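You operate a simulated robot arm through the tools that you are given. There is no shell and no other tool. Be economical: measure what you need, move in short steps, check, and stop when the job is done.

The job below is to be done with a simulated two-armed robot. You get a single attempt, and the scene is never put back.

JOB
Carry the flat pan with both arms and set it on the top of the fitting bench.
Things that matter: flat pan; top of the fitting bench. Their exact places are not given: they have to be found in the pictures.

The check looks at the end state, three seconds after you hand in, the way a careful person would. Anything else that was tipped, shoved, dropped, spilled or broken makes it a failure.

ROBOT AND FRAMES
Two 7-joint arms with two-finger parallel grippers on one trunk, on a base that drives. Base frame: it is fixed to the floor where the robot stands at the start and does not move with it; the origin is under the middle of the robot, x ahead of it, y to its left, z up. Units: cm, rad, N and s.
The left shoulder is at the start at [5, 16.8, 120.7], the right one opposite. With the tool pointing down near the work surface each hand reaches from about 10 to 66 cm from the robot's upright axis, wherever it stands, measured 20 degrees to its own side. Places, roughly: top of the fitting bench [100, -280, 80]. Payload 1.57 kg a hand.
The TCP of each hand is the grasp point between the finger pads, 3 cm short of the fingertips. In the tool frame z runs along the fingers and y along their closing line. The gripper opens to 8 cm. The fingers are 1.7 cm wide and 1.2 cm thick; the gripper's body (4 by 8.2 cm) begins 8 cm behind the TCP.
Orientation is that of the tool frame in the base frame, as a unit quaternion [w, x, y, z]. With the fingers straight down and closing along the base's y, the tool's x points along the base's -x, its y along +y and its z along -z.

CONTROLS
- The arms move only by the tool servo_tool. It takes "left_series", "right_series" or both (then of equal length, played together; a hand with none holds still); each is a list of rows, each a list of 2 entries, a list of its own where there are three numbers: the shift along the base's x, y, z in cm, then the turn, a rotation vector about the base's x, y, z in rad. In form: [[[tx, ty, tz], [wx, wy, wz]], ...]. A call has 1 to 10 rows; each row shifts and turns the commanded pose from where the row before left it. "left_hand" and "right_hand" are, for a hand that has rows, the opening in per cent of the stroke, from 0 (shut) to 100 (fully open), set as the call begins (left out, the last holds). Rows are played at 5 a second. More than 5 cm and 0.15 rad between two rows, or a gripper value outside its range, and nothing of the call is played. Where a pose cannot be reached the arm comes as near as it can. A force on the tool above 40 N (or 10 N above the force at the start of the call, whichever is more), or a blocked arm, ends the call early, and 0.2 s more pass. The fingers move at their own pace (about 4.5 cm/s each) and stop on an object; they squeeze with about 25 N. The grip force told is the motor's: it shows also when the fingers shut on nothing. Time passes only in rows, and 0.2 s behind the last, so rows that do not move let the fingers close. The reply holds the time, the measured pose of the TCP, the force on the tool along the base axes, the opening and the grip force, in the units named above and with some noise, with the torque about the TCP (base axes, N m) and any sound that the robot's microphone picked up.
- Cameras (640 x 400 px; columns grow to the right, rows downward): "scene" is now at [12.33, 1.28, 140.41]; the picture's right is [0.15, -0.99, 0.00], its down [-0.69, -0.10, -0.72] and it looks along [0.71, 0.11, -0.69] (base axes); focal length 296 px, centre (320, 200). "left" rides on the left gripper at [7.2, 0.7, -12.2] in its tool frame; the picture's right is [-0.09, 1.00, 0.00], its down [-0.84, -0.08, -0.54] and it looks along [-0.54, -0.05, 0.84] (tool axes); focal length 238 px, centre (320, 200). "right" rides on the right gripper at [7.2, -0.7, -12.2] in its tool frame; the picture's right is [0.09, 1.00, 0.00], its down [-0.84, 0.08, -0.54] and it looks along [-0.54, 0.05, 0.84] (tool axes); focal length 238 px, centre (320, 200).
- get_image(camera): a new picture of that camera. The clock stands still meanwhile.
- move_column(by): slides the trunk up (or, below 0, down) by that many cm; the arms and the scene camera ride with it, the base frame stays. It gives what a move gives, with no picture.
- base_move(legs): drives the robot by 1 to 6 legs, each [ahead, left, turn to the left] in cm, cm and rad, along the robot's own axes; the way and the turn of a leg run together, so that a leg with both is an arc; at most 150 cm and 3.142 rad a leg. The arms and the cameras ride along, it lands a little off, and it stops where it bumps. It gives what a move gives.
- head_to(pan, tilt): turns the head with the scene camera to pan (to the left, within 1.396 rad either way) and tilt (down, from -0.506 to 1.204), counted from straight ahead of the robot. It gives what a move gives.
- point_at(camera, pixels): for up to 12 pixels [column, row] of the newest picture of that camera ("zoom" is the newest enlarged one), the place [x, y, z] in the base frame of the surface seen there, good to about 0.2 cm. The clock stands still meanwhile.
- zoom(camera, box): a new picture of the part [left, top, right, bottom] of that camera's present view, enlarged. The clock stands still meanwhile.
- sign_off(): hands the job in; it is judged then, once.

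Keep the steps short. Do not move on a guess: measure, check each grasp and each placing, and mend mistakes. In all there are 80 turns and 78 pictures (those below and enlarged ones count). Leave the grippers open and the arms clear of the work at the hand-in unless told otherwise, and finish with a single line.

The tools are called after ">>>" by a JSON object that holds its "api" and its "payload". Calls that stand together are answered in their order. servo_tool: Moves the arms, as the interface text tells. Its arguments: {"type":"object","properties":{"left_series":{"type":"array","items":{"type":"array"}},"left_hand":{"type":"number"},"right_series":{"type":"array","items":{"type":"array"}},"right_hand":{"type":"number"}},"required":[]} The other tools are called the same way: move_column (by) slides the trunk up or down; base_move (legs) drives the base; head_to (pan, tilt) turns the head that bears the scene camera; get_image (camera) takes a picture; point_at (camera, pixels) gives the place of the surface under pixels of a picture; zoom (camera, box) takes an enlarged picture of a part of a camera's view; sign_off () hands the job in.

At the start:

```text
time: 0.0
left_tool_pos: [39.14, 26.0, 118.06]
left_tcp_rot: [-0.001, 0.0, 1.0, 0.0]
left_ft_force: [-0.5, -0.2, 0.0]
left_moment: [0.05, -0.03, -0.01]
left_gripper_width: 8.03
left_finger_force: 0.1
right_tool_pos: [46.48, -10.47, 109.39]
right_tcp_rot: [0.0, 0.0, 1.0, 0.0]
right_ft_force: [0.2, 0.8, -0.5]
right_moment: [0.01, 0.01, 0.01]
right_gripper_width: 8.01
right_finger_force: 0.1
trunk travel left (down, up): [-37.5, 6.8]
robot x, y, heading: [-0.31, 0.17, 0.002]
head pan, tilt: [0.15, 0.766]
```

scene: 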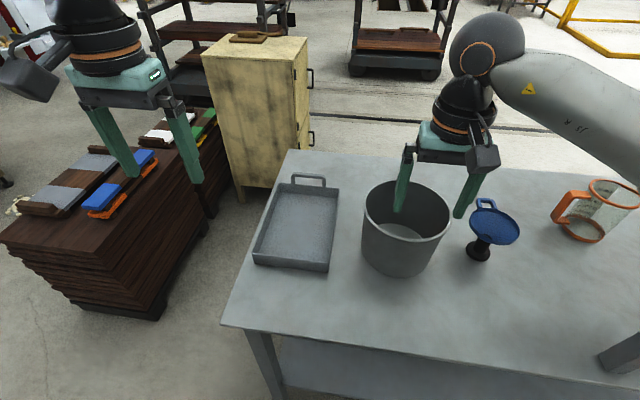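
right: 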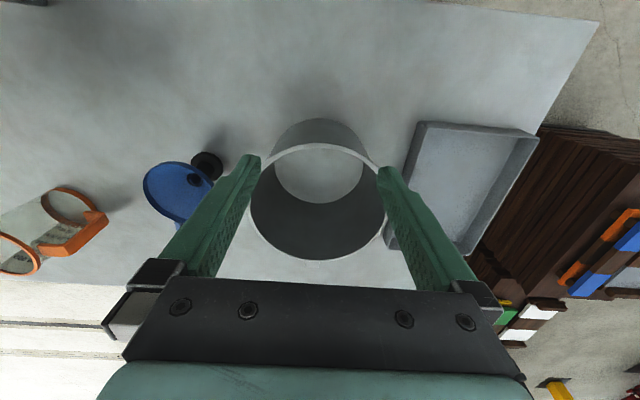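
left: 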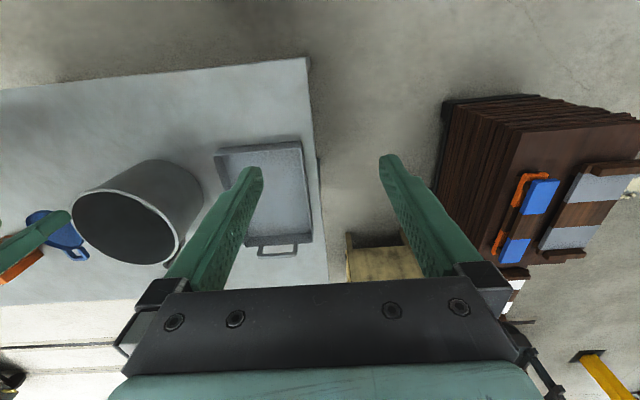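

The flat pan appears to be the grey tray at about (297,228), with a handle at (309,180). I'll zoom in on it before measuring.

>>> {"api": "zoom", "payload": {"camera": "scene", "box": [220, 150, 380, 290]}}

>>> {"api": "point_at", "payload": {"camera": "scene", "pixels": [[277, 184], [339, 190], [328, 269], [254, 262], [309, 177], [293, 178], [326, 181], [297, 225], [290, 266], [345, 240], [290, 290], [287, 150]]}}

```text
2.86 times, centred on (300, 220) of scene
```

zoom: 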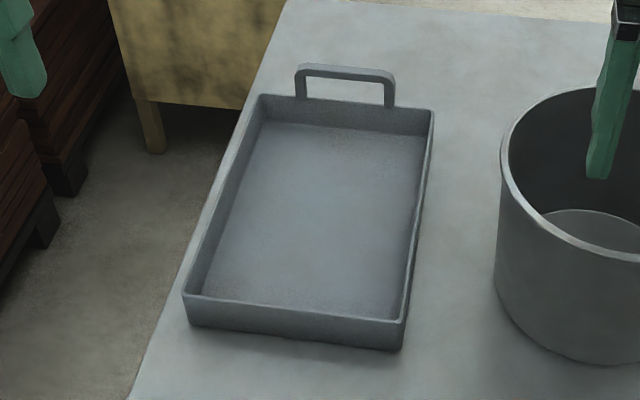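

```text
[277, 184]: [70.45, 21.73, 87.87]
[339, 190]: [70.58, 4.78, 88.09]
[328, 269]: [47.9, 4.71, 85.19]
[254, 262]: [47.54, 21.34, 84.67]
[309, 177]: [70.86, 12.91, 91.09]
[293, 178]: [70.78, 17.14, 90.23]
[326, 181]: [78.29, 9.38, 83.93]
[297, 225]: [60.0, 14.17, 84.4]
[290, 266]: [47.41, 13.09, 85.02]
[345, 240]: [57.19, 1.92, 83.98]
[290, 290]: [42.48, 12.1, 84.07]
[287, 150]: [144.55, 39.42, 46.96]
```

The pan measures about x 47.5–71, y 4.7–21.5, with the rim at z≈88. Next I'll look toward the bench at the right, and measure the bucket and table edges from a fresh scene view.

>>> {"api": "point_at", "payload": {"camera": "scene", "pixels": [[364, 210], [362, 250], [375, 190], [448, 225], [400, 277], [405, 232], [222, 323], [275, 335], [240, 270], [160, 310], [205, 230], [640, 395]]}}

>>> {"api": "head_to", "payload": {"pan": -1.2, "tilt": 0.45}}

>>> {"api": "get_image", "payload": {"camera": "scene"}}

```text
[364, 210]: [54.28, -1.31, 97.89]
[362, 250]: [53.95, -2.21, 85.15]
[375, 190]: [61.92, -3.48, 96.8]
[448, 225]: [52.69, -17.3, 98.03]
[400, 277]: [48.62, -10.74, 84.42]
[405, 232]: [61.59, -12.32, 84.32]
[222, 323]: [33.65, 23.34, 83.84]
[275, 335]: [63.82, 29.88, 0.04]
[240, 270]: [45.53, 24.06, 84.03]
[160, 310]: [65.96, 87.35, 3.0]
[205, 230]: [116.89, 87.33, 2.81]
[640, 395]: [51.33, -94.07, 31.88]
```

```text
time: 1.5
left_tool_pos: [39.15, 26.11, 118.09]
left_tcp_rot: [-0.001, 0.0, 1.0, 0.0]
left_ft_force: [0.4, -0.2, 0.1]
left_moment: [0.02, 0.0, -0.01]
left_gripper_width: 7.97
left_finger_force: 0.0
right_tool_pos: [46.49, -10.61, 109.55]
right_tcp_rot: [0.0, -0.001, 1.0, 0.0]
right_ft_force: [0.0, -0.3, -0.1]
right_moment: [0.03, 0.03, 0.01]
right_gripper_width: 8.0
right_finger_force: 0.0
trunk travel left (down, up): [-37.5, 6.8]
robot x, y, heading: [-0.14, 0.13, 0.003]
head pan, tilt: [-1.201, 0.45]
```

```text
73 pictures are left
```

scene: 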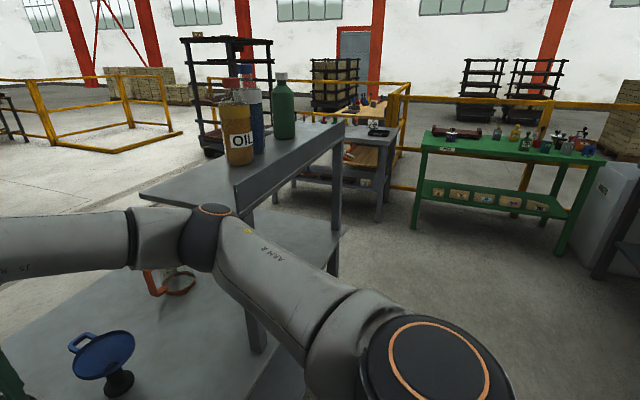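

I see a grey bench at about (370,140) and a green bench at about (510,150). I'll measure both, and zoom in.

>>> {"api": "point_at", "payload": {"camera": "scene", "pixels": [[375, 132], [350, 155], [360, 180], [430, 140], [570, 158], [500, 135], [500, 150], [590, 165], [480, 260], [370, 150], [330, 150], [312, 140]]}}

>>> {"api": "zoom", "payload": {"camera": "scene", "box": [260, 80, 420, 240]}}

>>> {"api": "zoom", "payload": {"camera": "scene", "box": [400, 80, 640, 260]}}

```text
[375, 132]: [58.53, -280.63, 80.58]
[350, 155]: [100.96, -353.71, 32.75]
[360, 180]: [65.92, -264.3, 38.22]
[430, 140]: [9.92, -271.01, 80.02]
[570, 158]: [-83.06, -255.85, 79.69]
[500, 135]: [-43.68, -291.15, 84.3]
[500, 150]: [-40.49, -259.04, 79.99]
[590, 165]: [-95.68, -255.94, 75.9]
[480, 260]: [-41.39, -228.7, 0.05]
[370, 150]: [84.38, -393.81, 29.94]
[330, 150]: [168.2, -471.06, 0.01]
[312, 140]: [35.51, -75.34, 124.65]
```

```text
2.50 times, centred on (340, 160) of scene
```

zoom: 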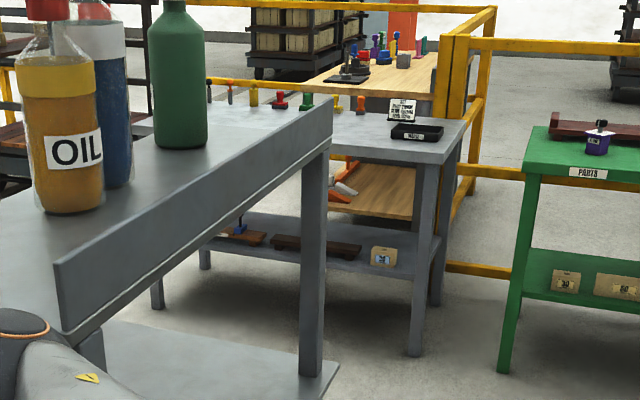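

```text
2.22 times, centred on (520, 170) of scene
```

zoom: 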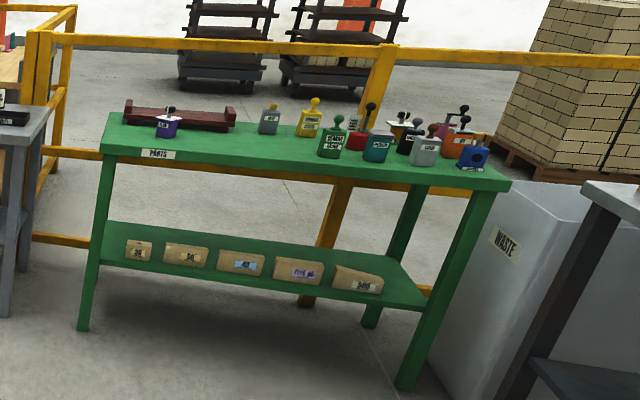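

The grey bench (right end near x≈57, y≈-280, z 80.5) matches the fitting bench. The pan is the nearer work. I'll shift the base 13 cm left so the pan sits centred between the arms; the hands are well above the bucket's rim (98). Then I'll look at the pan.

>>> {"api": "base_move", "payload": {"legs": [[0, 13, 0]]}}

>>> {"api": "head_to", "payload": {"pan": 0.0, "tilt": 0.75}}

>>> {"api": "get_image", "payload": {"camera": "scene"}}

```text
time: 2.8
left_tool_pos: [39.2, 39.03, 118.03]
left_tcp_rot: [0.0, -0.001, 1.0, 0.0]
left_ft_force: [0.1, 0.2, 0.7]
left_moment: [0.01, -0.02, -0.01]
left_gripper_width: 7.97
left_finger_force: 0.1
right_tool_pos: [46.42, 2.27, 109.35]
right_tcp_rot: [0.0, 0.001, 1.0, -0.001]
right_ft_force: [0.1, 0.1, 0.1]
right_moment: [0.0, -0.01, -0.04]
right_gripper_width: 8.01
right_finger_force: 0.0
trunk travel left (down, up): [-37.5, 6.8]
robot x, y, heading: [0.1, 12.87, -0.002]
head pan, tilt: [-1.201, 0.45]
```

```text
time: 4.2
left_tool_pos: [39.19, 38.82, 118.01]
left_tcp_rot: [0.0, -0.001, 1.0, 0.0]
left_ft_force: [0.4, 0.3, 0.1]
left_moment: [-0.03, -0.02, -0.02]
left_gripper_width: 7.99
left_finger_force: 0.0
right_tool_pos: [46.41, 2.37, 109.45]
right_tcp_rot: [0.0, 0.0, 1.0, 0.001]
right_ft_force: [1.2, 0.6, 0.0]
right_moment: [-0.02, -0.02, -0.03]
right_gripper_width: 8.02
right_finger_force: 0.0
trunk travel left (down, up): [-37.5, 6.8]
robot x, y, heading: [0.41, 12.86, 0.0]
head pan, tilt: [0.0, 0.75]
```

```text
70 pictures are left
```

scene: 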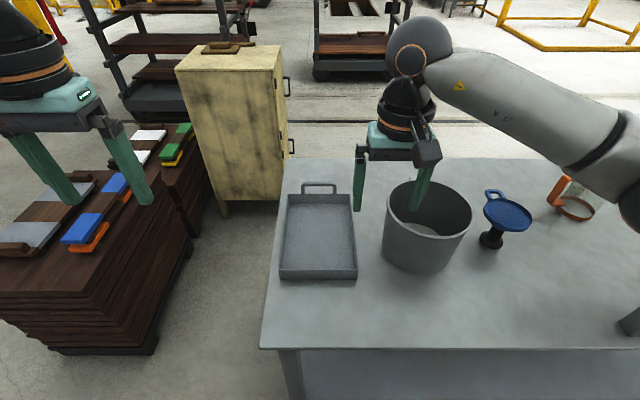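

I'll zoom on the pan and bucket so I can measure the rims accurately.

>>> {"api": "zoom", "payload": {"camera": "scene", "box": [260, 170, 400, 290]}}

```text
3.33 times, centred on (330, 230) of scene
```

zoom: 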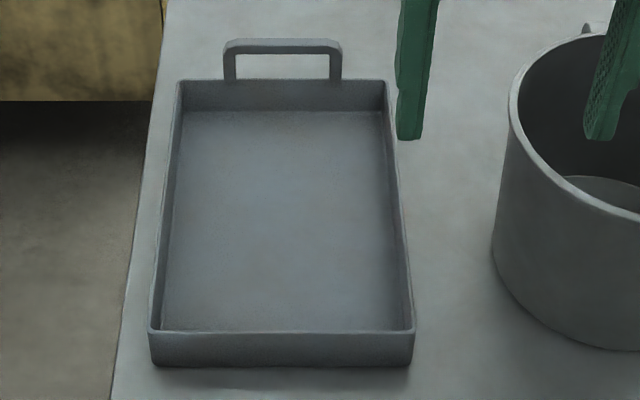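

>>> {"api": "point_at", "payload": {"camera": "zoom", "pixels": [[181, 82], [385, 83], [411, 331], [152, 331], [398, 200], [170, 180], [401, 240], [513, 100], [525, 150], [495, 250], [520, 80], [280, 200]]}}

```text
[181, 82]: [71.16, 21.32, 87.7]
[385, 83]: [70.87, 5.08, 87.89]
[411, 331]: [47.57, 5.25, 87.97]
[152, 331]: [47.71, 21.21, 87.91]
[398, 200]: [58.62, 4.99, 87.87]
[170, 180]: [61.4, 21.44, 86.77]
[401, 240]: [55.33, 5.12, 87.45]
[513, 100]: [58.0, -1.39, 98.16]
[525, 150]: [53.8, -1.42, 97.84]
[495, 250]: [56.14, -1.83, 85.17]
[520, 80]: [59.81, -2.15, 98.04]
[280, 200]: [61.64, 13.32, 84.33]
```

The walls sit at y≈5.1 (right) and y≈21.2 (left), with the rim at 87.9. The bucket's nearest side is at y≈-1.4, so there is about 2 cm of clearance to the right gripper body. I'll move both hands above the middle of the long walls (x≈59.8), half open.

>>> {"api": "servo_tool", "payload": {"left_series": [[[3.435, -2.95, -1.43], [0, 0, 0]], [[3.435, -2.95, -1.43], [0, 0, 0]], [[3.435, -2.95, -1.43], [0, 0, 0]], [[3.435, -2.95, -1.43], [0, 0, 0]], [[3.435, -2.95, -1.43], [0, 0, 0]], [[3.435, -2.95, -1.43], [0, 0, 0]], [[0, 0, 0], [0, 0, 0]]], "right_series": [[[4.4, 0.9, 0], [0, 0, 0]], [[4.5, 0.9, 0], [0, 0, 0]], [[4.5, 0.95, 0], [0, 0, 0]], [[0, 0, 0], [0, 0, 0]], [[0, 0, 0], [0, 0, 0]], [[0, 0, 0], [0, 0, 0]], [[0, 0, 0], [0, 0, 0]]], "left_hand": 45, "right_hand": 45}}

>>> {"api": "get_image", "payload": {"camera": "right"}}

>>> {"api": "get_image", "payload": {"camera": "left"}}

```text
time: 5.8
left_tool_pos: [49.4, 31.04, 109.48]
left_tcp_rot: [0.001, -0.001, 1.0, 0.0]
left_ft_force: [0.1, -0.6, 0.0]
left_moment: [0.03, -0.04, 0.01]
left_gripper_width: 3.58
left_finger_force: 0.1
left hand out of reach, approached as far as the arm can: row 3, 4, 5, 6
right_tool_pos: [59.83, 5.17, 109.41]
right_tcp_rot: [0.0, -0.001, 1.0, 0.001]
right_ft_force: [-0.8, 0.2, -0.4]
right_moment: [0.01, 0.01, 0.03]
right_gripper_width: 3.61
right_finger_force: 0.1
trunk travel left (down, up): [-37.5, 6.8]
robot x, y, heading: [-0.0, 12.94, 0.001]
head pan, tilt: [0.0, 0.75]
```

```text
68 pictures are left
```

right: 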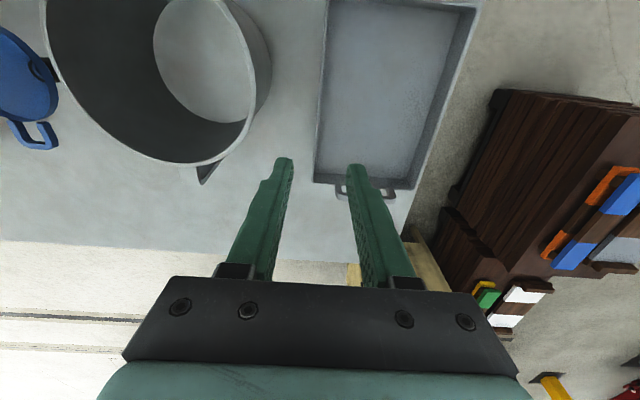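

```text
67 pictures are left
```

left: 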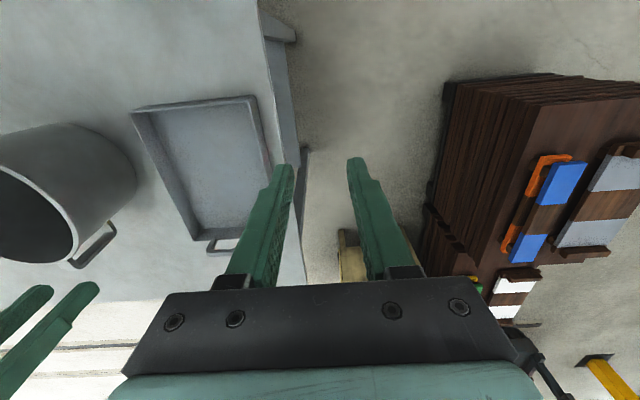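

The left hand stopped short at (49.4, 31). I'll look at the arms in the scene view to find out why.

>>> {"api": "head_to", "payload": {"pan": 0.3, "tilt": 0.3}}

>>> {"api": "get_image", "payload": {"camera": "scene"}}

```text
time: 6.7
left_tool_pos: [49.49, 30.95, 109.44]
left_tcp_rot: [0.001, -0.001, 1.0, 0.0]
left_ft_force: [0.4, -0.4, 0.3]
left_moment: [0.01, 0.01, 0.02]
left_gripper_width: 3.61
left_finger_force: 0.0
right_tool_pos: [59.85, 5.03, 109.35]
right_tcp_rot: [0.0, 0.001, 1.0, 0.0]
right_ft_force: [0.4, 0.7, 0.1]
right_moment: [0.0, -0.03, -0.01]
right_gripper_width: 3.59
right_finger_force: 0.1
trunk travel left (down, up): [-37.5, 6.8]
robot x, y, heading: [-0.0, 12.88, -0.002]
head pan, tilt: [0.3, 0.3]
```

```text
66 pictures are left
```

scene: 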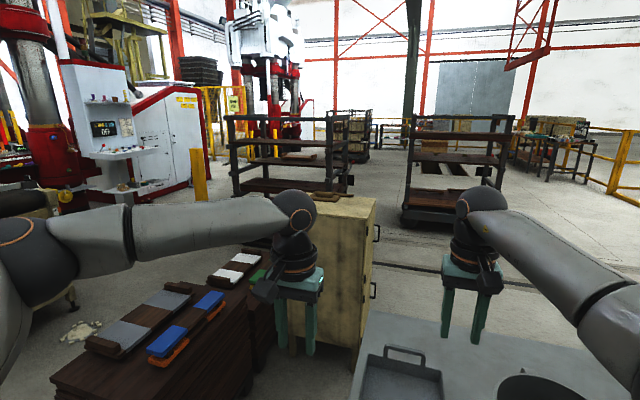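

The left arm isn't blocked by anything; the earlier height may have limited its reach. I'll lower it a bit (it is over free floor and the table edge, tips well above) and retry inwards.

>>> {"api": "servo_tool", "payload": {"left_series": [[[0, 0, -3], [0, 0, 0]], [[0, 0, -3], [0, 0, 0]], [[3, -3, 0], [0, 0, 0]], [[0, 0, 0], [0, 0, 0]]]}}

```text
time: 7.7
left_tool_pos: [49.15, 31.36, 104.11]
left_tcp_rot: [0.001, 0.0, 1.0, -0.001]
left_ft_force: [0.7, 0.9, 0.5]
left_moment: [-0.02, -0.02, 0.0]
left_gripper_width: 3.6
left_finger_force: 0.0
left hand out of reach, approached as far as the arm can: row 2, 3
right_tool_pos: [59.82, 5.18, 109.41]
right_tcp_rot: [0.0, 0.0, 1.0, 0.0]
right_ft_force: [0.2, 0.1, 0.7]
right_moment: [0.0, 0.05, 0.0]
right_gripper_width: 3.61
right_finger_force: 0.1
trunk travel left (down, up): [-37.5, 6.8]
robot x, y, heading: [-0.21, 12.68, -0.002]
head pan, tilt: [0.3, 0.3]
```

It is probably at a joint limit in this posture. I'll bring the left hand back and inward first, then forward.

>>> {"api": "servo_tool", "payload": {"left_series": [[[-3, 0, 2.5], [0, 0, 0]], [[-4, 0, 2.5], [0, 0, 0]], [[-3, -3.5, 0], [0, 0, 0]], [[-1, -4, 0], [0, 0, 0]], [[0, -3, 0], [0, 0, 0]], [[0, 0, 0], [0, 0, 0]]]}}

```text
time: 9.1
left_tool_pos: [37.49, 23.48, 109.12]
left_tcp_rot: [0.001, -0.002, 1.0, -0.001]
left_ft_force: [0.0, 0.6, -1.1]
left_moment: [0.01, -0.01, -0.01]
left_gripper_width: 3.6
left_finger_force: 0.1
left hand out of reach, approached as far as the arm can: row 5
right_tool_pos: [59.96, 5.04, 109.34]
right_tcp_rot: [0.0, 0.0, 1.0, 0.0]
right_ft_force: [0.4, 0.9, 0.2]
right_moment: [0.02, 0.02, 0.0]
right_gripper_width: 3.62
right_finger_force: 0.1
trunk travel left (down, up): [-37.5, 6.8]
robot x, y, heading: [0.43, 12.88, 0.003]
head pan, tilt: [0.3, 0.3]
```

The left arm meets a limit near local y≈10. I'll test whether a wrist yaw frees it, turning clockwise a little and then moving inward.

>>> {"api": "servo_tool", "payload": {"left_series": [[[0, 0, 0], [0, 0, -0.15]], [[0, 0, 0], [0, 0, -0.15]], [[0, 0, 0], [0, 0, -0.15]], [[0, -3, 0], [0, 0, 0]], [[0, -3, 0], [0, 0, 0]], [[0, 0, 0], [0, 0, 0]]]}}

```text
time: 10.5
left_tool_pos: [36.35, 23.1, 109.28]
left_tcp_rot: [0.0, 0.221, 0.975, -0.001]
left_ft_force: [0.5, 0.0, 0.3]
left_moment: [-0.02, 0.03, 0.06]
left_gripper_width: 3.59
left_finger_force: 0.0
left hand out of reach, approached as far as the arm can: row 4, 5
right_tool_pos: [59.91, 5.02, 109.48]
right_tcp_rot: [-0.001, 0.0, 1.0, 0.0]
right_ft_force: [-0.3, -0.4, 0.1]
right_moment: [0.02, -0.01, -0.02]
right_gripper_width: 3.6
right_finger_force: 0.1
trunk travel left (down, up): [-37.5, 6.8]
robot x, y, heading: [0.02, 12.92, -0.005]
head pan, tilt: [0.3, 0.3]
```

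Yaw isn't the limit. I'll undo that turn and look at the left arm's posture.

>>> {"api": "servo_tool", "payload": {"left_series": [[[0, 1, 0], [0, 0, 0.15]], [[0, 0, 0], [0, 0, 0.15]], [[0, 0, 0], [0, 0, 0.15]]]}}

>>> {"api": "head_to", "payload": {"pan": 0.9, "tilt": 0.7}}

>>> {"api": "get_image", "payload": {"camera": "scene"}}

>>> {"api": "head_to", "payload": {"pan": -0.9, "tilt": 0.7}}

>>> {"api": "get_image", "payload": {"camera": "scene"}}

```text
time: 11.3
left_tool_pos: [36.36, 24.15, 109.2]
left_tcp_rot: [-0.001, -0.002, 1.0, 0.0]
left_ft_force: [0.0, -0.6, 0.5]
left_moment: [0.02, 0.0, 0.04]
left_gripper_width: 3.61
left_finger_force: 0.0
right_tool_pos: [59.85, 5.07, 109.48]
right_tcp_rot: [0.001, 0.0, 1.0, 0.001]
right_ft_force: [0.7, 0.7, 0.4]
right_moment: [-0.02, -0.02, 0.01]
right_gripper_width: 3.57
right_finger_force: 0.1
trunk travel left (down, up): [-37.5, 6.8]
robot x, y, heading: [0.33, 12.81, 0.001]
head pan, tilt: [0.3, 0.3]
```

```text
time: 12.3
left_tool_pos: [36.41, 24.21, 109.24]
left_tcp_rot: [0.0, 0.0, 1.0, 0.0]
left_ft_force: [0.5, 0.2, -0.3]
left_moment: [-0.01, 0.03, 0.04]
left_gripper_width: 3.6
left_finger_force: 0.2
right_tool_pos: [59.83, 5.16, 109.39]
right_tcp_rot: [0.0, 0.0, 1.0, 0.0]
right_ft_force: [0.5, 0.2, -0.1]
right_moment: [0.01, 0.01, 0.03]
right_gripper_width: 3.6
right_finger_force: 0.0
trunk travel left (down, up): [-37.5, 6.8]
robot x, y, heading: [-0.09, 12.49, 0.0]
head pan, tilt: [0.901, 0.7]
```

```text
65 pictures are left
```

scene: 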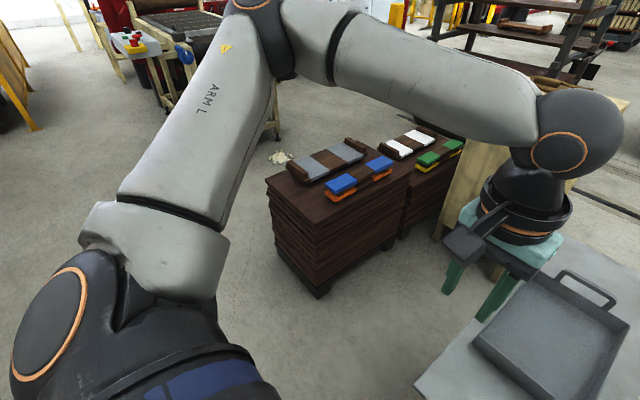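

```text
time: 14.1
left_tool_pos: [36.31, 24.07, 109.4]
left_tcp_rot: [0.001, 0.001, 1.0, 0.001]
left_ft_force: [-0.1, -0.4, 0.0]
left_moment: [-0.01, -0.03, 0.03]
left_gripper_width: 3.6
left_finger_force: 0.0
right_tool_pos: [59.86, 5.08, 109.34]
right_tcp_rot: [-0.001, 0.0, 1.0, -0.001]
right_ft_force: [-0.4, 0.9, -0.8]
right_moment: [0.0, 0.0, 0.02]
right_gripper_width: 3.6
right_finger_force: 0.1
trunk travel left (down, up): [-37.5, 6.8]
robot x, y, heading: [-0.19, 12.86, -0.0]
head pan, tilt: [-0.901, 0.7]
```

```text
64 pictures are left
```

scene: 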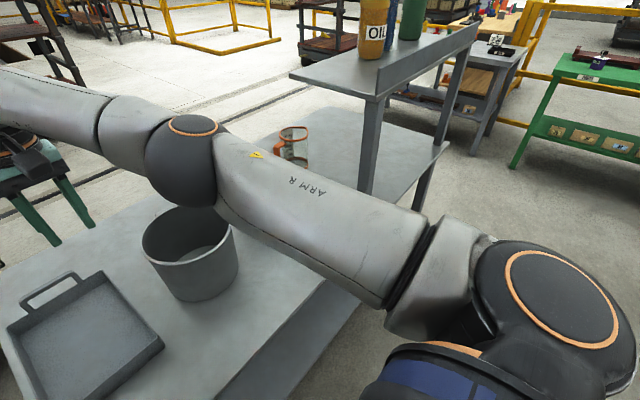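

Both elbows stick out sideways. I'll probe which wrist tilt frees the inward motion; the hand is clear at z 109.

>>> {"api": "servo_tool", "payload": {"left_series": [[[0, 0, 0], [-0.14, 0, 0]], [[0, 0, 0], [-0.14, 0, 0]], [[0, -2, 0], [0, 0, 0]], [[0, 2, 0], [0, 0, 0]], [[0, 0, 0], [0.14, 0, 0]], [[0, 0, 0], [0.14, 0, 0]], [[0, 0, 0], [0.14, 0, 0]], [[0, 0, 0], [0.14, 0, 0]], [[0, -2, 0], [0, 0, 0]], [[0, 0, 0], [0, 0, 0]]]}}

```text
time: 16.3
left_tool_pos: [35.04, 28.53, 109.32]
left_tcp_rot: [0.001, 0.0, 0.99, 0.139]
left_ft_force: [0.0, -0.1, 0.2]
left_moment: [0.01, -0.02, -0.01]
left_gripper_width: 3.62
left_finger_force: 0.1
left hand out of reach, approached as far as the arm can: row 7, 8, 9
right_tool_pos: [59.9, 5.14, 109.27]
right_tcp_rot: [0.0, 0.0, 1.0, 0.001]
right_ft_force: [0.7, 0.1, 0.0]
right_moment: [0.01, 0.0, -0.01]
right_gripper_width: 3.62
right_finger_force: 0.1
trunk travel left (down, up): [-37.5, 6.8]
robot x, y, heading: [-0.22, 12.83, 0.001]
head pan, tilt: [-0.901, 0.7]
```

Leaning the body outward (wx negative) frees the motion. I'll use that tilt, carry the hand forward to above the left wall, then try straightening it.

>>> {"api": "servo_tool", "payload": {"left_series": [[[0, 0, 0], [-0.14, 0, 0]], [[0, 0, 0], [-0.14, 0, 0]], [[0, 0, 0], [-0.14, 0, 0]], [[0, 0, 0], [-0.14, 0, 0]], [[4.1, -1.2, 0], [-0.1, 0, 0]], [[4.1, -1.2, 0], [0, 0, 0]], [[4.1, -1.2, 0], [0, 0, 0]], [[4.1, -1.2, 0], [0, 0, 0]], [[4.1, -1.2, 0], [0, 0, 0]], [[0, 0, 0], [0, 0, 0]]]}}

```text
time: 18.5
left_tool_pos: [51.44, 25.41, 109.31]
left_tcp_rot: [0.0, -0.001, 0.982, -0.189]
left_ft_force: [-1.0, 0.7, -0.4]
left_moment: [0.02, -0.02, 0.0]
left_gripper_width: 3.6
left_finger_force: 0.0
left hand out of reach, approached as far as the arm can: row 8, 9
right_tool_pos: [59.9, 4.97, 109.26]
right_tcp_rot: [0.001, 0.0, 1.0, 0.0]
right_ft_force: [-0.2, 0.1, 0.7]
right_moment: [0.01, 0.0, -0.02]
right_gripper_width: 3.61
right_finger_force: 0.0
trunk travel left (down, up): [-37.5, 6.8]
robot x, y, heading: [-0.08, 12.93, 0.001]
head pan, tilt: [-0.901, 0.7]
```

The right elbow is forward and low; the left one is out and high, which explains the different reach. I'll take the left hand back out past the table's left side (y≈38, free space), straighten it and lower it, so the elbow can rearrange.

>>> {"api": "servo_tool", "payload": {"left_series": [[[-3.1, 3.2, 0], [0.095, 0, 0]], [[-3.1, 3.2, 0], [0.095, 0, 0]], [[-3.1, 3.2, 0], [0.095, 0, 0]], [[-3.1, 3.2, 0], [0.095, 0, 0]], [[0, 0, -4.5], [0, 0, 0]], [[0, 0, -4.5], [0, 0, 0]], [[0, 0, -4.5], [0, 0, 0]], [[0, 0, -4.5], [0, 0, 0]], [[0, 0, 0], [0, 0, 0]]]}}

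>>> {"api": "head_to", "payload": {"pan": 0.7, "tilt": 0.7}}

>>> {"api": "get_image", "payload": {"camera": "scene"}}

```text
time: 20.5
left_tool_pos: [38.78, 38.18, 91.57]
left_tcp_rot: [0.0, -0.001, 1.0, -0.001]
left_ft_force: [0.5, -0.1, 0.5]
left_moment: [0.02, -0.03, -0.01]
left_gripper_width: 3.6
left_finger_force: 0.1
right_tool_pos: [59.8, 5.17, 109.46]
right_tcp_rot: [0.0, 0.0, 1.0, -0.001]
right_ft_force: [-0.2, -0.2, -0.3]
right_moment: [0.0, -0.01, 0.01]
right_gripper_width: 3.62
right_finger_force: 0.0
trunk travel left (down, up): [-37.5, 6.8]
robot x, y, heading: [-0.08, 12.89, 0.002]
head pan, tilt: [-0.901, 0.7]
```

```text
time: 22.1
left_tool_pos: [38.7, 38.38, 91.87]
left_tcp_rot: [-0.001, -0.001, 1.0, 0.0]
left_ft_force: [0.1, -0.5, 0.1]
left_moment: [0.01, 0.01, 0.03]
left_gripper_width: 3.61
left_finger_force: 0.2
right_tool_pos: [59.97, 5.05, 109.4]
right_tcp_rot: [-0.001, 0.0, 1.0, 0.001]
right_ft_force: [-0.5, 0.6, -0.8]
right_moment: [-0.02, -0.02, 0.05]
right_gripper_width: 3.61
right_finger_force: 0.1
trunk travel left (down, up): [-37.5, 6.8]
robot x, y, heading: [-0.23, 12.99, -0.0]
head pan, tilt: [0.7, 0.7]
```

```text
63 pictures are left
```

scene: 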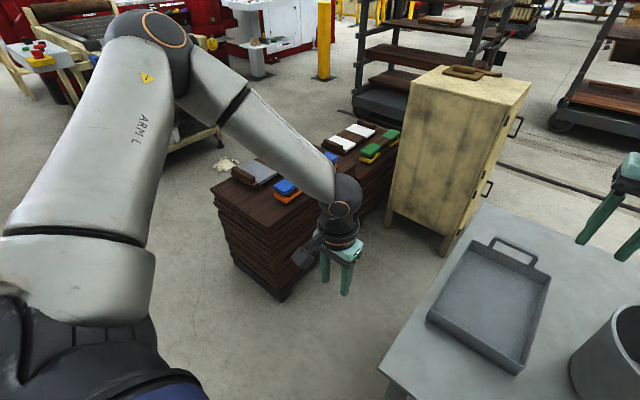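

That pose was reached cleanly. Now I'll approach the left wall at low height (z≈95, tips above the rim), straight to (59.8, 21.3).

>>> {"api": "servo_tool", "payload": {"left_series": [[[0, 0, 4], [0, 0, 0]], [[3.52, -2.83, 0], [0, 0, 0]], [[3.52, -2.83, 0], [0, 0, 0]], [[3.52, -2.83, 0], [0, 0, 0]], [[3.52, -2.83, 0], [0, 0, 0]], [[3.52, -2.83, 0], [0, 0, 0]], [[3.52, -2.83, 0], [0, 0, 0]], [[0, 0, 0], [0, 0, 0]]]}}

```text
time: 23.9
left_tool_pos: [48.56, 32.05, 100.12]
left_tcp_rot: [0.001, 0.0, 1.0, -0.001]
left_ft_force: [0.8, 0.0, 0.3]
left_moment: [-0.02, -0.01, -0.03]
left_gripper_width: 3.6
left_finger_force: 0.1
left hand out of reach, approached as far as the arm can: row 4, 5, 6, 7
right_tool_pos: [59.85, 5.11, 109.31]
right_tcp_rot: [0.001, 0.0, 1.0, 0.0]
right_ft_force: [0.5, 0.3, -0.2]
right_moment: [0.0, 0.03, 0.01]
right_gripper_width: 3.61
right_finger_force: 0.0
trunk travel left (down, up): [-37.5, 6.8]
robot x, y, heading: [0.17, 12.87, -0.001]
head pan, tilt: [0.7, 0.7]
```

The stopping points all lie about 29 cm from the right hand's wrist, so the arms may be limiting each other. I'll test this by backing the right hand off (staying at z 109, above everything) and advancing the left again.

>>> {"api": "servo_tool", "payload": {"right_series": [[[-4, -2.5, 0], [0, 0, 0]], [[-4, -2.5, 0], [0, 0, 0]], [[-4, -2.5, 0], [0, 0, 0]], [[-4, -2.5, 0], [0, 0, 0]], [[0, 0, 0], [0, 0, 0]], [[0, 0, 0], [0, 0, 0]], [[0, 0, 0], [0, 0, 0]], [[0, 0, 0], [0, 0, 0]], [[0, 0, 0], [0, 0, 0]]], "left_series": [[[0, 0, 0], [0, 0, 0]], [[0, 0, 0], [0, 0, 0]], [[0, 0, 0], [0, 0, 0]], [[0, 0, 0], [0, 0, 0]], [[0, 0, 0], [0, 0, 0]], [[3.0, -2.5, 0], [0, 0, 0]], [[3, -2.5, 0], [0, 0, 0]], [[3, -2.5, 0], [0, 0, 0]], [[0, 0, 0], [0, 0, 0]]]}}

```text
time: 25.9
left_tool_pos: [49.31, 31.99, 102.18]
left_tcp_rot: [0.001, -0.002, 1.0, -0.002]
left_ft_force: [-0.2, -0.2, -0.3]
left_moment: [-0.04, -0.01, -0.01]
left_gripper_width: 3.58
left_finger_force: 0.0
left hand out of reach, approached as far as the arm can: row 6, 7, 8
right_tool_pos: [43.9, -4.98, 109.37]
right_tcp_rot: [-0.001, 0.0, 1.0, 0.001]
right_ft_force: [-0.1, 0.0, 0.1]
right_moment: [0.0, 0.01, -0.02]
right_gripper_width: 3.58
right_finger_force: 0.0
trunk travel left (down, up): [-37.5, 6.8]
robot x, y, heading: [-0.27, 13.04, 0.0]
head pan, tilt: [0.7, 0.7]
```

It isn't the right hand. The left posture itself is stuck, so I'll try extending the left arm outward to swing the elbow round. First I'll measure the obstacles on that side (stack, cabinet).

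>>> {"api": "get_image", "payload": {"camera": "scene"}}

>>> {"api": "point_at", "payload": {"camera": "scene", "pixels": [[285, 230], [284, 205], [345, 145], [400, 85], [443, 110], [520, 90], [470, 75], [220, 185], [392, 148], [150, 60], [110, 150]]}}

```text
62 pictures are left
```

scene: 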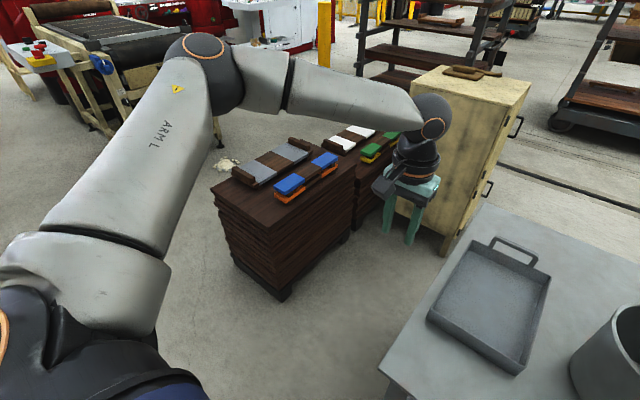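

```text
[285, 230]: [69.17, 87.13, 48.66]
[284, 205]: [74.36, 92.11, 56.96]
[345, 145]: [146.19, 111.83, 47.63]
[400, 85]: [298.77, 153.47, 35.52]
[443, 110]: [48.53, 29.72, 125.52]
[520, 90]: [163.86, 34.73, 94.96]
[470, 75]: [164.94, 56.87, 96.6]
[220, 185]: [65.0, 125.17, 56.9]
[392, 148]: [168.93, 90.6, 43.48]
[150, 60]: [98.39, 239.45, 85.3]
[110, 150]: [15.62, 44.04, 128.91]
```

The space left of the table is free. I'll extend the left hand outward to about (62, 48), then swing inward.

>>> {"api": "servo_tool", "payload": {"left_series": [[[2, 4, 0], [0, 0, 0]], [[2.5, 4, 0], [0, 0, 0]], [[2.5, 4, 0], [0, 0, 0]], [[3, 3, 0], [0, 0, 0]], [[3, 1, 0], [0, 0, 0]], [[0, -4, 0], [0, 0, 0]], [[0, -4, 0], [0, 0, 0]], [[0, -4, 0], [0, 0, 0]], [[0, 0, 0], [0, 0, 0]]]}}

```text
time: 27.9
left_tool_pos: [53.91, 37.73, 104.01]
left_tcp_rot: [0.001, 0.0, 1.0, -0.001]
left_ft_force: [0.2, -0.6, 0.5]
left_moment: [0.01, 0.0, -0.03]
left_gripper_width: 3.6
left_finger_force: 0.2
left hand out of reach, approached as far as the arm can: row 3, 4, 5, 6, 7, 8
right_tool_pos: [43.82, -4.96, 109.4]
right_tcp_rot: [-0.001, 0.001, 1.0, 0.0]
right_ft_force: [-0.3, 0.6, 0.0]
right_moment: [-0.02, -0.01, -0.01]
right_gripper_width: 3.59
right_finger_force: 0.0
trunk travel left (down, up): [-37.5, 6.8]
robot x, y, heading: [0.03, 12.69, 0.003]
head pan, tilt: [0.7, 0.7]
```

It is still limited. A lower hand beside the table should pull the elbow down, so I'll move back a little to (45, 42) and sink the hand along the free left side.

>>> {"api": "servo_tool", "payload": {"left_series": [[[-4, 2, -1], [0, 0, 0]], [[-4, 2, -2], [0, 0, 0]], [[-1, 1, -4.5], [0, 0, 0]], [[0, 0, -4.8], [0, 0, 0]], [[0, 0, -4.8], [0, 0, 0]], [[0, 0, -4.8], [0, 0, 0]], [[0, 0, -4.8], [0, 0, 0]], [[0, 0, -4.8], [0, 0, 0]], [[0, 0, -4.8], [0, 0, 0]], [[0, 0, 0], [0, 0, 0]]]}}

>>> {"api": "get_image", "payload": {"camera": "scene"}}

```text
time: 30.1
left_tool_pos: [38.43, 46.42, 81.46]
left_tcp_rot: [0.0, -0.002, 1.0, -0.001]
left_ft_force: [-0.9, -1.0, -0.2]
left_moment: [0.01, -0.03, -0.02]
left_gripper_width: 3.63
left_finger_force: 0.0
left hand out of reach, approached as far as the arm can: row 6, 7, 8, 9
right_tool_pos: [43.91, -4.91, 109.41]
right_tcp_rot: [0.0, 0.0, 1.0, -0.001]
right_ft_force: [0.3, 0.4, -0.3]
right_moment: [-0.02, 0.03, 0.01]
right_gripper_width: 3.58
right_finger_force: 0.0
trunk travel left (down, up): [-37.5, 6.8]
robot x, y, heading: [-0.55, 13.17, -0.002]
head pan, tilt: [0.7, 0.7]
```

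```text
61 pictures are left
```

scene: 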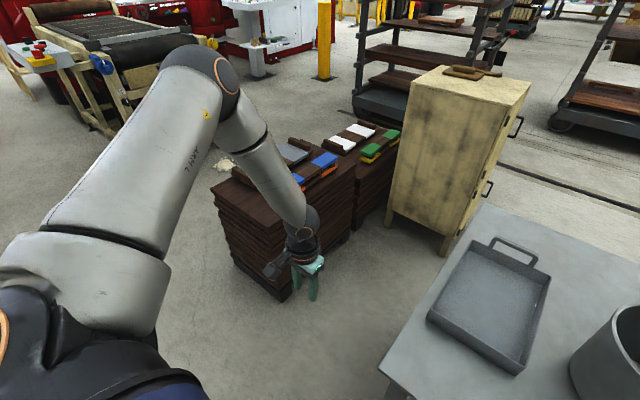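

The left elbow stays high. I'll measure the elbow and shoulder positions of both arms to understand the difference.

>>> {"api": "point_at", "payload": {"camera": "scene", "pixels": [[200, 75], [80, 280], [235, 140], [300, 220]]}}

>>> {"api": "head_to", "payload": {"pan": -0.7, "tilt": 0.7}}

>>> {"api": "get_image", "payload": {"camera": "scene"}}

```text
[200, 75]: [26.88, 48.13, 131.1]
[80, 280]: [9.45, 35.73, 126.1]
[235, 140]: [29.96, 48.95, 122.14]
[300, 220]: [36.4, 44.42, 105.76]
```

```text
time: 31.7
left_tool_pos: [38.42, 46.31, 81.55]
left_tcp_rot: [0.0, 0.0, 1.0, 0.0]
left_ft_force: [0.0, 0.5, 0.3]
left_moment: [-0.03, 0.0, 0.0]
left_gripper_width: 3.58
left_finger_force: 0.0
right_tool_pos: [43.93, -4.91, 109.49]
right_tcp_rot: [0.0, -0.001, 1.0, 0.0]
right_ft_force: [-0.1, 0.6, -0.4]
right_moment: [-0.02, 0.0, 0.0]
right_gripper_width: 3.6
right_finger_force: 0.0
trunk travel left (down, up): [-37.5, 6.8]
robot x, y, heading: [0.21, 12.86, 0.002]
head pan, tilt: [-0.7, 0.7]
```

```text
60 pictures are left
```

scene: 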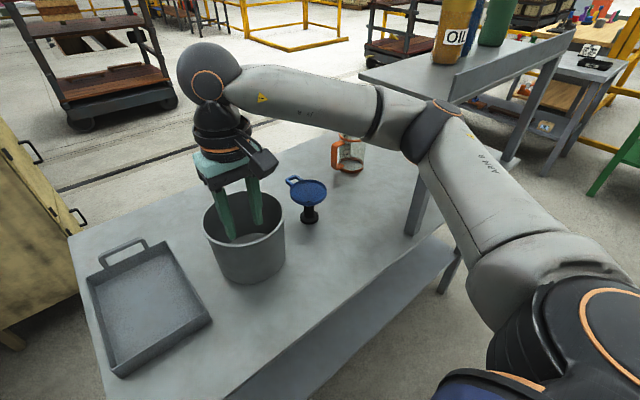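

>>> {"api": "point_at", "payload": {"camera": "scene", "pixels": [[425, 135], [445, 110], [540, 270], [215, 80], [370, 100], [560, 330]]}}

```text
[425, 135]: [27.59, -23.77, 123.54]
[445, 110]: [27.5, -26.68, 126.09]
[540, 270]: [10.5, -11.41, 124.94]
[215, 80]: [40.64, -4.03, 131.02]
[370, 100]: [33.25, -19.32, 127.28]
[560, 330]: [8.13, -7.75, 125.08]
```

The left elbow stays fixed near (27, 49, 128) while only the forearm moves, so a shoulder joint seems to sit at its limit. I'll bring the left hand up and then out, to see whether the elbow moves.

>>> {"api": "servo_tool", "payload": {"left_series": [[[0, 0, 4.5], [0, 0, 0]], [[0, 0, 4.5], [0, 0, 0]], [[-1, 3, 3], [0, 0, 0]], [[-1, 4, 2], [0, 0, 0]], [[0, 4, 2], [0, 0, 0]], [[0, 4.5, 2], [0, 0, 0]], [[0, 4.5, 0], [0, 0, 0]], [[0, 4.5, 0], [0, 0, 0]], [[0, 0, 0], [0, 0, 0]]]}}

>>> {"api": "head_to", "payload": {"pan": 0.9, "tilt": 0.6}}

>>> {"api": "get_image", "payload": {"camera": "scene"}}

```text
time: 33.7
left_tool_pos: [36.44, 70.68, 99.59]
left_tcp_rot: [0.0, 0.001, 1.0, 0.0]
left_ft_force: [0.2, -0.1, 0.0]
left_moment: [0.04, 0.02, 0.0]
left_gripper_width: 3.63
left_finger_force: 0.0
right_tool_pos: [44.02, -4.89, 109.5]
right_tcp_rot: [0.0, 0.001, 1.0, 0.0]
right_ft_force: [0.1, -0.6, 0.2]
right_moment: [-0.03, 0.0, -0.01]
right_gripper_width: 3.58
right_finger_force: 0.1
trunk travel left (down, up): [-37.5, 6.8]
robot x, y, heading: [-0.1, 12.99, -0.005]
head pan, tilt: [-0.7, 0.7]
```

```text
time: 35.4
left_tool_pos: [36.45, 70.86, 99.54]
left_tcp_rot: [0.0, 0.0, 1.0, 0.0]
left_ft_force: [-0.5, -0.8, -0.7]
left_moment: [-0.01, 0.05, -0.03]
left_gripper_width: 3.61
left_finger_force: 0.1
right_tool_pos: [43.84, -4.94, 109.44]
right_tcp_rot: [0.001, 0.0, 1.0, 0.0]
right_ft_force: [-0.6, -0.5, 0.5]
right_moment: [-0.01, 0.03, -0.01]
right_gripper_width: 3.62
right_finger_force: 0.1
trunk travel left (down, up): [-37.5, 6.8]
robot x, y, heading: [0.32, 12.84, -0.003]
head pan, tilt: [0.901, 0.6]
```

```text
59 pictures are left
```

scene: 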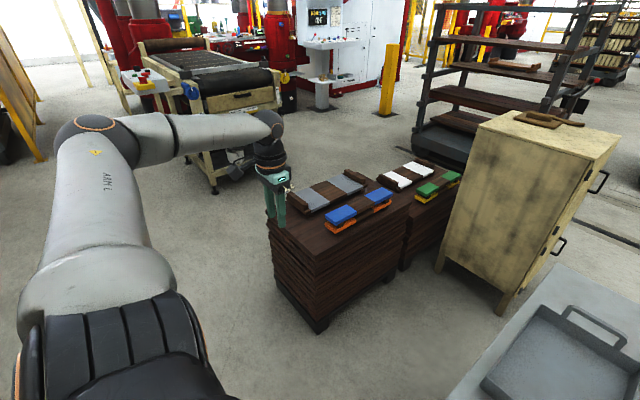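

The shoulder does move. Now I'll sweep with the arm more extended: forward first, then inward along a wide arc at z≈100, above everything.

>>> {"api": "servo_tool", "payload": {"left_series": [[[4.5, -2, 1], [0, 0, 0]], [[4.5, -2, 1], [0, 0, 0]], [[4.5, -2, 1], [0, 0, 0]], [[4.5, -2, 1], [0, 0, 0]], [[1.5, -4.5, 0], [0, 0, 0]], [[1.5, -4.5, 0], [0, 0, 0]], [[1.5, -4.5, 0], [0, 0, 0]], [[1, -4.5, 0], [0, 0, 0]], [[0.5, -4.5, 0], [0, 0, 0]], [[0, 0, 0], [0, 0, 0]]]}}

>>> {"api": "get_image", "payload": {"camera": "scene"}}

```text
refused: row 1 steps farther than a row can; nothing moved
```

```text
58 pictures are left
```

scene: 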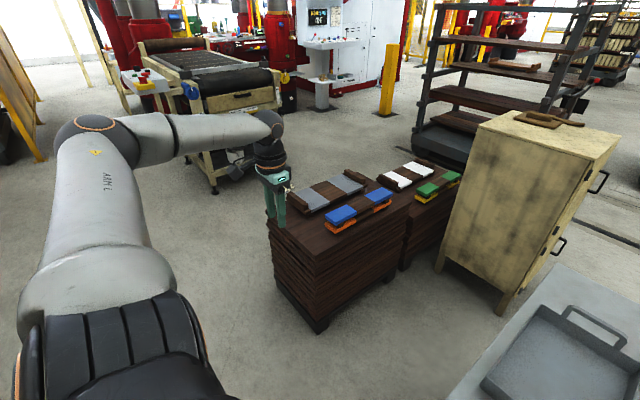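

That row was slightly too long and got refused; I'll shorten the steps.

>>> {"api": "servo_tool", "payload": {"left_series": [[[4.3, -2, 0.8], [0, 0, 0]], [[4.3, -2, 0.8], [0, 0, 0]], [[4.3, -2, 0.8], [0, 0, 0]], [[4.3, -2, 0.8], [0, 0, 0]], [[1.5, -4.5, 0], [0, 0, 0]], [[1.5, -4.5, 0], [0, 0, 0]], [[1.5, -4.5, 0], [0, 0, 0]], [[1, -4.5, 0], [0, 0, 0]], [[0.5, -4.5, 0], [0, 0, 0]], [[0, 0, 0], [0, 0, 0]]]}}

>>> {"api": "get_image", "payload": {"camera": "scene"}}

```text
time: 37.5
left_tool_pos: [55.28, 41.23, 103.52]
left_tcp_rot: [0.001, -0.001, 1.0, 0.0]
left_ft_force: [0.1, -0.4, -0.6]
left_moment: [0.0, 0.02, 0.0]
left_gripper_width: 3.6
left_finger_force: 0.0
left hand out of reach, approached as far as the arm can: row 7, 8, 9
right_tool_pos: [44.04, -4.95, 109.39]
right_tcp_rot: [0.0, 0.0, 1.0, 0.0]
right_ft_force: [0.1, -1.2, 0.2]
right_moment: [0.03, 0.03, -0.01]
right_gripper_width: 3.58
right_finger_force: 0.0
trunk travel left (down, up): [-37.5, 6.8]
robot x, y, heading: [0.24, 12.99, -0.003]
head pan, tilt: [0.901, 0.6]
```

```text
57 pictures are left
```

scene: 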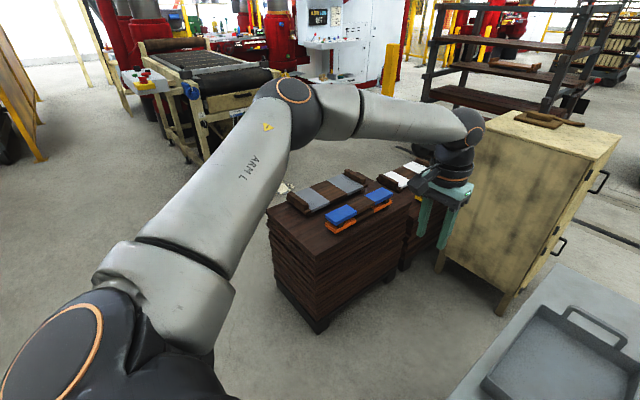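

The left upper arm has a firm inward limit: the elbow stops near local (27, 36) and the forearm reaches about 28 cm round it. So a head-on side-wall grasp isn't possible here. Instead I can stand on the table's left side facing -y and hold the pan by its two short ends, with the trunk lowered. I need to know how big the base is and how much floor there is, so I'll look down.

>>> {"api": "head_to", "payload": {"pan": 0.5, "tilt": 1.2}}

>>> {"api": "get_image", "payload": {"camera": "scene"}}

>>> {"api": "head_to", "payload": {"pan": 1.1, "tilt": 0.8}}

>>> {"api": "get_image", "payload": {"camera": "scene"}}

>>> {"api": "point_at", "payload": {"camera": "scene", "pixels": [[300, 340], [220, 260], [340, 130], [420, 200], [560, 330], [30, 330], [470, 300], [235, 170], [450, 200], [200, 120]]}}

```text
time: 38.5
left_tool_pos: [55.27, 41.27, 103.4]
left_tcp_rot: [0.002, 0.0, 1.0, 0.0]
left_ft_force: [-0.3, -0.4, 0.1]
left_moment: [-0.02, 0.02, 0.0]
left_gripper_width: 3.59
left_finger_force: 0.1
right_tool_pos: [43.97, -5.01, 109.42]
right_tcp_rot: [0.0, 0.0, 1.0, -0.001]
right_ft_force: [-0.2, 0.4, -0.3]
right_moment: [0.01, -0.01, -0.01]
right_gripper_width: 3.6
right_finger_force: 0.1
trunk travel left (down, up): [-37.5, 6.8]
robot x, y, heading: [-0.28, 13.09, -0.0]
head pan, tilt: [0.499, 1.201]
```

```text
56 pictures are left
```

scene: 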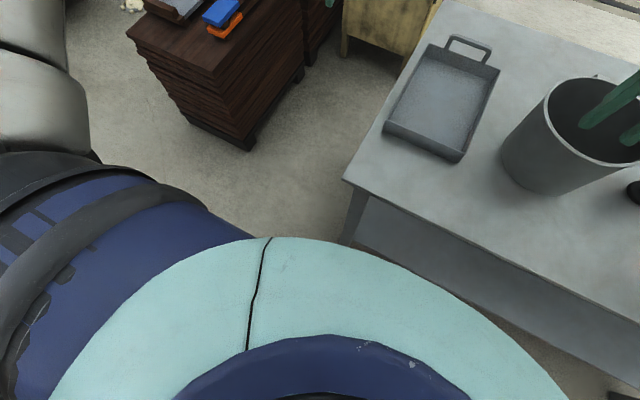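

```text
time: 39.5
left_tool_pos: [55.26, 41.41, 103.4]
left_tcp_rot: [0.002, -0.001, 1.0, -0.001]
left_ft_force: [-0.5, -0.1, -0.5]
left_moment: [-0.01, 0.0, 0.0]
left_gripper_width: 3.61
left_finger_force: 0.0
right_tool_pos: [43.88, -4.83, 109.44]
right_tcp_rot: [0.001, -0.001, 1.0, 0.0]
right_ft_force: [0.0, 0.8, -0.9]
right_moment: [-0.02, 0.0, 0.01]
right_gripper_width: 3.61
right_finger_force: 0.0
trunk travel left (down, up): [-37.5, 6.8]
robot x, y, heading: [0.03, 13.01, -0.001]
head pan, tilt: [1.1, 0.799]
```

```text
55 pictures are left
```

scene: 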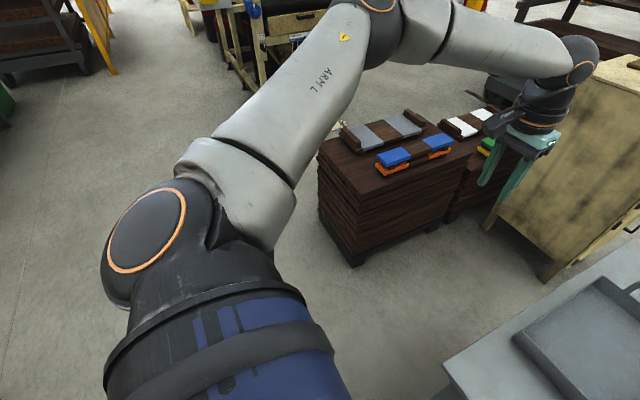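

```text
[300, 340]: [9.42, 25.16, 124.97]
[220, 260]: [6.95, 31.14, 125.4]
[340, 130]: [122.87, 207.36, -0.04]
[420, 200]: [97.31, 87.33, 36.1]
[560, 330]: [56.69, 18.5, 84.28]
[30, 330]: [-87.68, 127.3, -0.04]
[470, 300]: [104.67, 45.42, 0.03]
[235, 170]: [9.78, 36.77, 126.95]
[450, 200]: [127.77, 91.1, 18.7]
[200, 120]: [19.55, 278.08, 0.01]
```

The corridor between the table's left edge (y≈24) and the stack (x≥65, y≥87) is about 63 cm deep. I'll stand near (55, 56) facing -y. First I'll tuck the left hand, raise the trunk a little for clearance, move left 43 cm and turn right 90°.

>>> {"api": "servo_tool", "payload": {"left_series": [[[-4.3, -1.5, 1], [0, 0, 0]], [[-4.3, -1.5, 1], [0, 0, 0]], [[-4.3, -1, 1], [0, 0, 0]], [[0, 0, 0], [0, 0, 0]]]}}

>>> {"api": "move_column", "payload": {"by": 6}}

>>> {"api": "base_move", "payload": {"legs": [[0, 43, 0], [0, 0, -1.571]]}}

>>> {"api": "head_to", "payload": {"pan": 0.9, "tilt": 0.8}}

>>> {"api": "get_image", "payload": {"camera": "scene"}}

```text
time: 40.5
left_tool_pos: [42.28, 37.34, 106.53]
left_tcp_rot: [0.001, -0.001, 1.0, 0.0]
left_ft_force: [-0.3, 0.5, 1.6]
left_moment: [0.01, -0.01, -0.01]
left_gripper_width: 3.57
left_finger_force: 0.1
right_tool_pos: [43.97, -4.93, 109.52]
right_tcp_rot: [-0.001, 0.0, 1.0, 0.0]
right_ft_force: [-0.4, -0.1, 0.1]
right_moment: [0.01, 0.02, -0.01]
right_gripper_width: 3.6
right_finger_force: 0.2
trunk travel left (down, up): [-37.5, 6.8]
robot x, y, heading: [0.0, 12.59, -0.003]
head pan, tilt: [1.1, 0.799]
```

```text
time: 41.5
left_tool_pos: [42.3, 37.52, 112.49]
left_tcp_rot: [0.0, 0.0, 1.0, 0.0]
left_ft_force: [-0.5, -0.3, -0.7]
left_moment: [0.01, 0.01, 0.0]
left_gripper_width: 3.61
left_finger_force: 0.0
right_tool_pos: [43.87, -4.89, 115.34]
right_tcp_rot: [0.0, 0.0, 1.0, 0.0]
right_ft_force: [-0.6, -0.9, 0.6]
right_moment: [0.0, 0.01, 0.0]
right_gripper_width: 3.6
right_finger_force: 0.1
trunk travel left (down, up): [-43.5, 0.8]
robot x, y, heading: [-0.12, 12.67, 0.003]
head pan, tilt: [1.1, 0.799]
```

```text
time: 48.0
left_tool_pos: [24.31, 13.69, 112.55]
left_tcp_rot: [0.0, 0.709, 0.705, 0.0]
left_ft_force: [-0.3, 0.0, 0.0]
left_moment: [0.04, 0.01, -0.03]
left_gripper_width: 3.6
left_finger_force: 0.0
right_tool_pos: [-18.0, 12.35, 115.56]
right_tcp_rot: [0.001, 0.709, 0.705, 0.0]
right_ft_force: [-0.4, 0.1, 0.1]
right_moment: [0.02, -0.02, 0.03]
right_gripper_width: 3.58
right_finger_force: 0.1
trunk travel left (down, up): [-43.5, 0.8]
robot x, y, heading: [-0.05, 56.23, -1.575]
head pan, tilt: [1.1, 0.799]
```

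```text
time: 48.7
left_tool_pos: [24.35, 13.72, 112.6]
left_tcp_rot: [0.0, 0.709, 0.705, 0.0]
left_ft_force: [-0.2, 0.2, -0.3]
left_moment: [0.0, 0.01, 0.0]
left_gripper_width: 3.61
left_finger_force: 0.1
right_tool_pos: [-17.98, 12.36, 115.49]
right_tcp_rot: [0.0, 0.709, 0.705, -0.001]
right_ft_force: [-0.1, 0.1, -0.8]
right_moment: [-0.03, -0.02, 0.01]
right_gripper_width: 3.57
right_finger_force: 0.1
trunk travel left (down, up): [-43.5, 0.8]
robot x, y, heading: [0.22, 56.18, -1.574]
head pan, tilt: [0.901, 0.799]
```

```text
54 pictures are left
```

scene: 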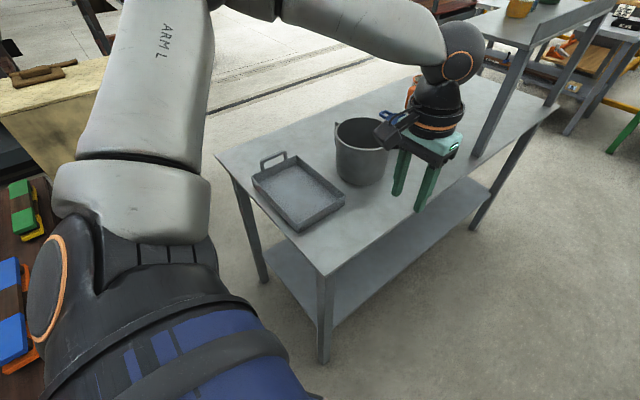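

Clear view. I'll drive left (+x) 55 cm along the corridor in two legs; the hands stay at z≥109.

>>> {"api": "base_move", "payload": {"legs": [[0, 35, 0], [0, 20, 0]]}}

>>> {"api": "head_to", "payload": {"pan": 0.0, "tilt": 0.9}}

>>> {"api": "get_image", "payload": {"camera": "scene"}}

```text
time: 52.2
left_tool_pos: [79.98, 13.59, 112.55]
left_tcp_rot: [0.0, 0.707, 0.707, 0.0]
left_ft_force: [-0.9, -0.3, 0.2]
left_moment: [-0.02, 0.02, -0.01]
left_gripper_width: 3.61
left_finger_force: 0.0
right_tool_pos: [37.55, 11.93, 115.42]
right_tcp_rot: [0.0, 0.707, 0.707, -0.001]
right_ft_force: [0.5, -0.6, 0.3]
right_moment: [-0.01, -0.01, -0.02]
right_gripper_width: 3.58
right_finger_force: 0.1
trunk travel left (down, up): [-43.5, 0.8]
robot x, y, heading: [55.7, 55.46, -1.575]
head pan, tilt: [0.901, 0.799]
```

```text
time: 53.4
left_tool_pos: [79.93, 13.47, 112.55]
left_tcp_rot: [0.0, 0.708, 0.706, 0.0]
left_ft_force: [0.6, -0.9, -0.9]
left_moment: [-0.03, -0.03, -0.02]
left_gripper_width: 3.63
left_finger_force: 0.0
right_tool_pos: [37.59, 12.04, 115.4]
right_tcp_rot: [0.0, 0.708, 0.706, 0.0]
right_ft_force: [-0.3, -0.5, 0.2]
right_moment: [-0.04, 0.0, -0.01]
right_gripper_width: 3.59
right_finger_force: 0.1
trunk travel left (down, up): [-43.5, 0.8]
robot x, y, heading: [55.35, 55.72, -1.573]
head pan, tilt: [0.0, 0.901]
```

```text
53 pictures are left
```

scene: 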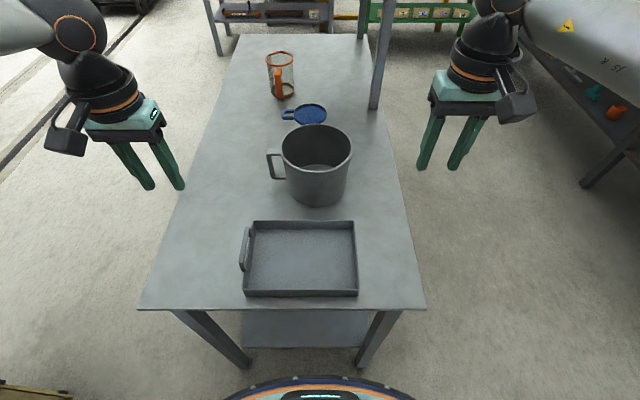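

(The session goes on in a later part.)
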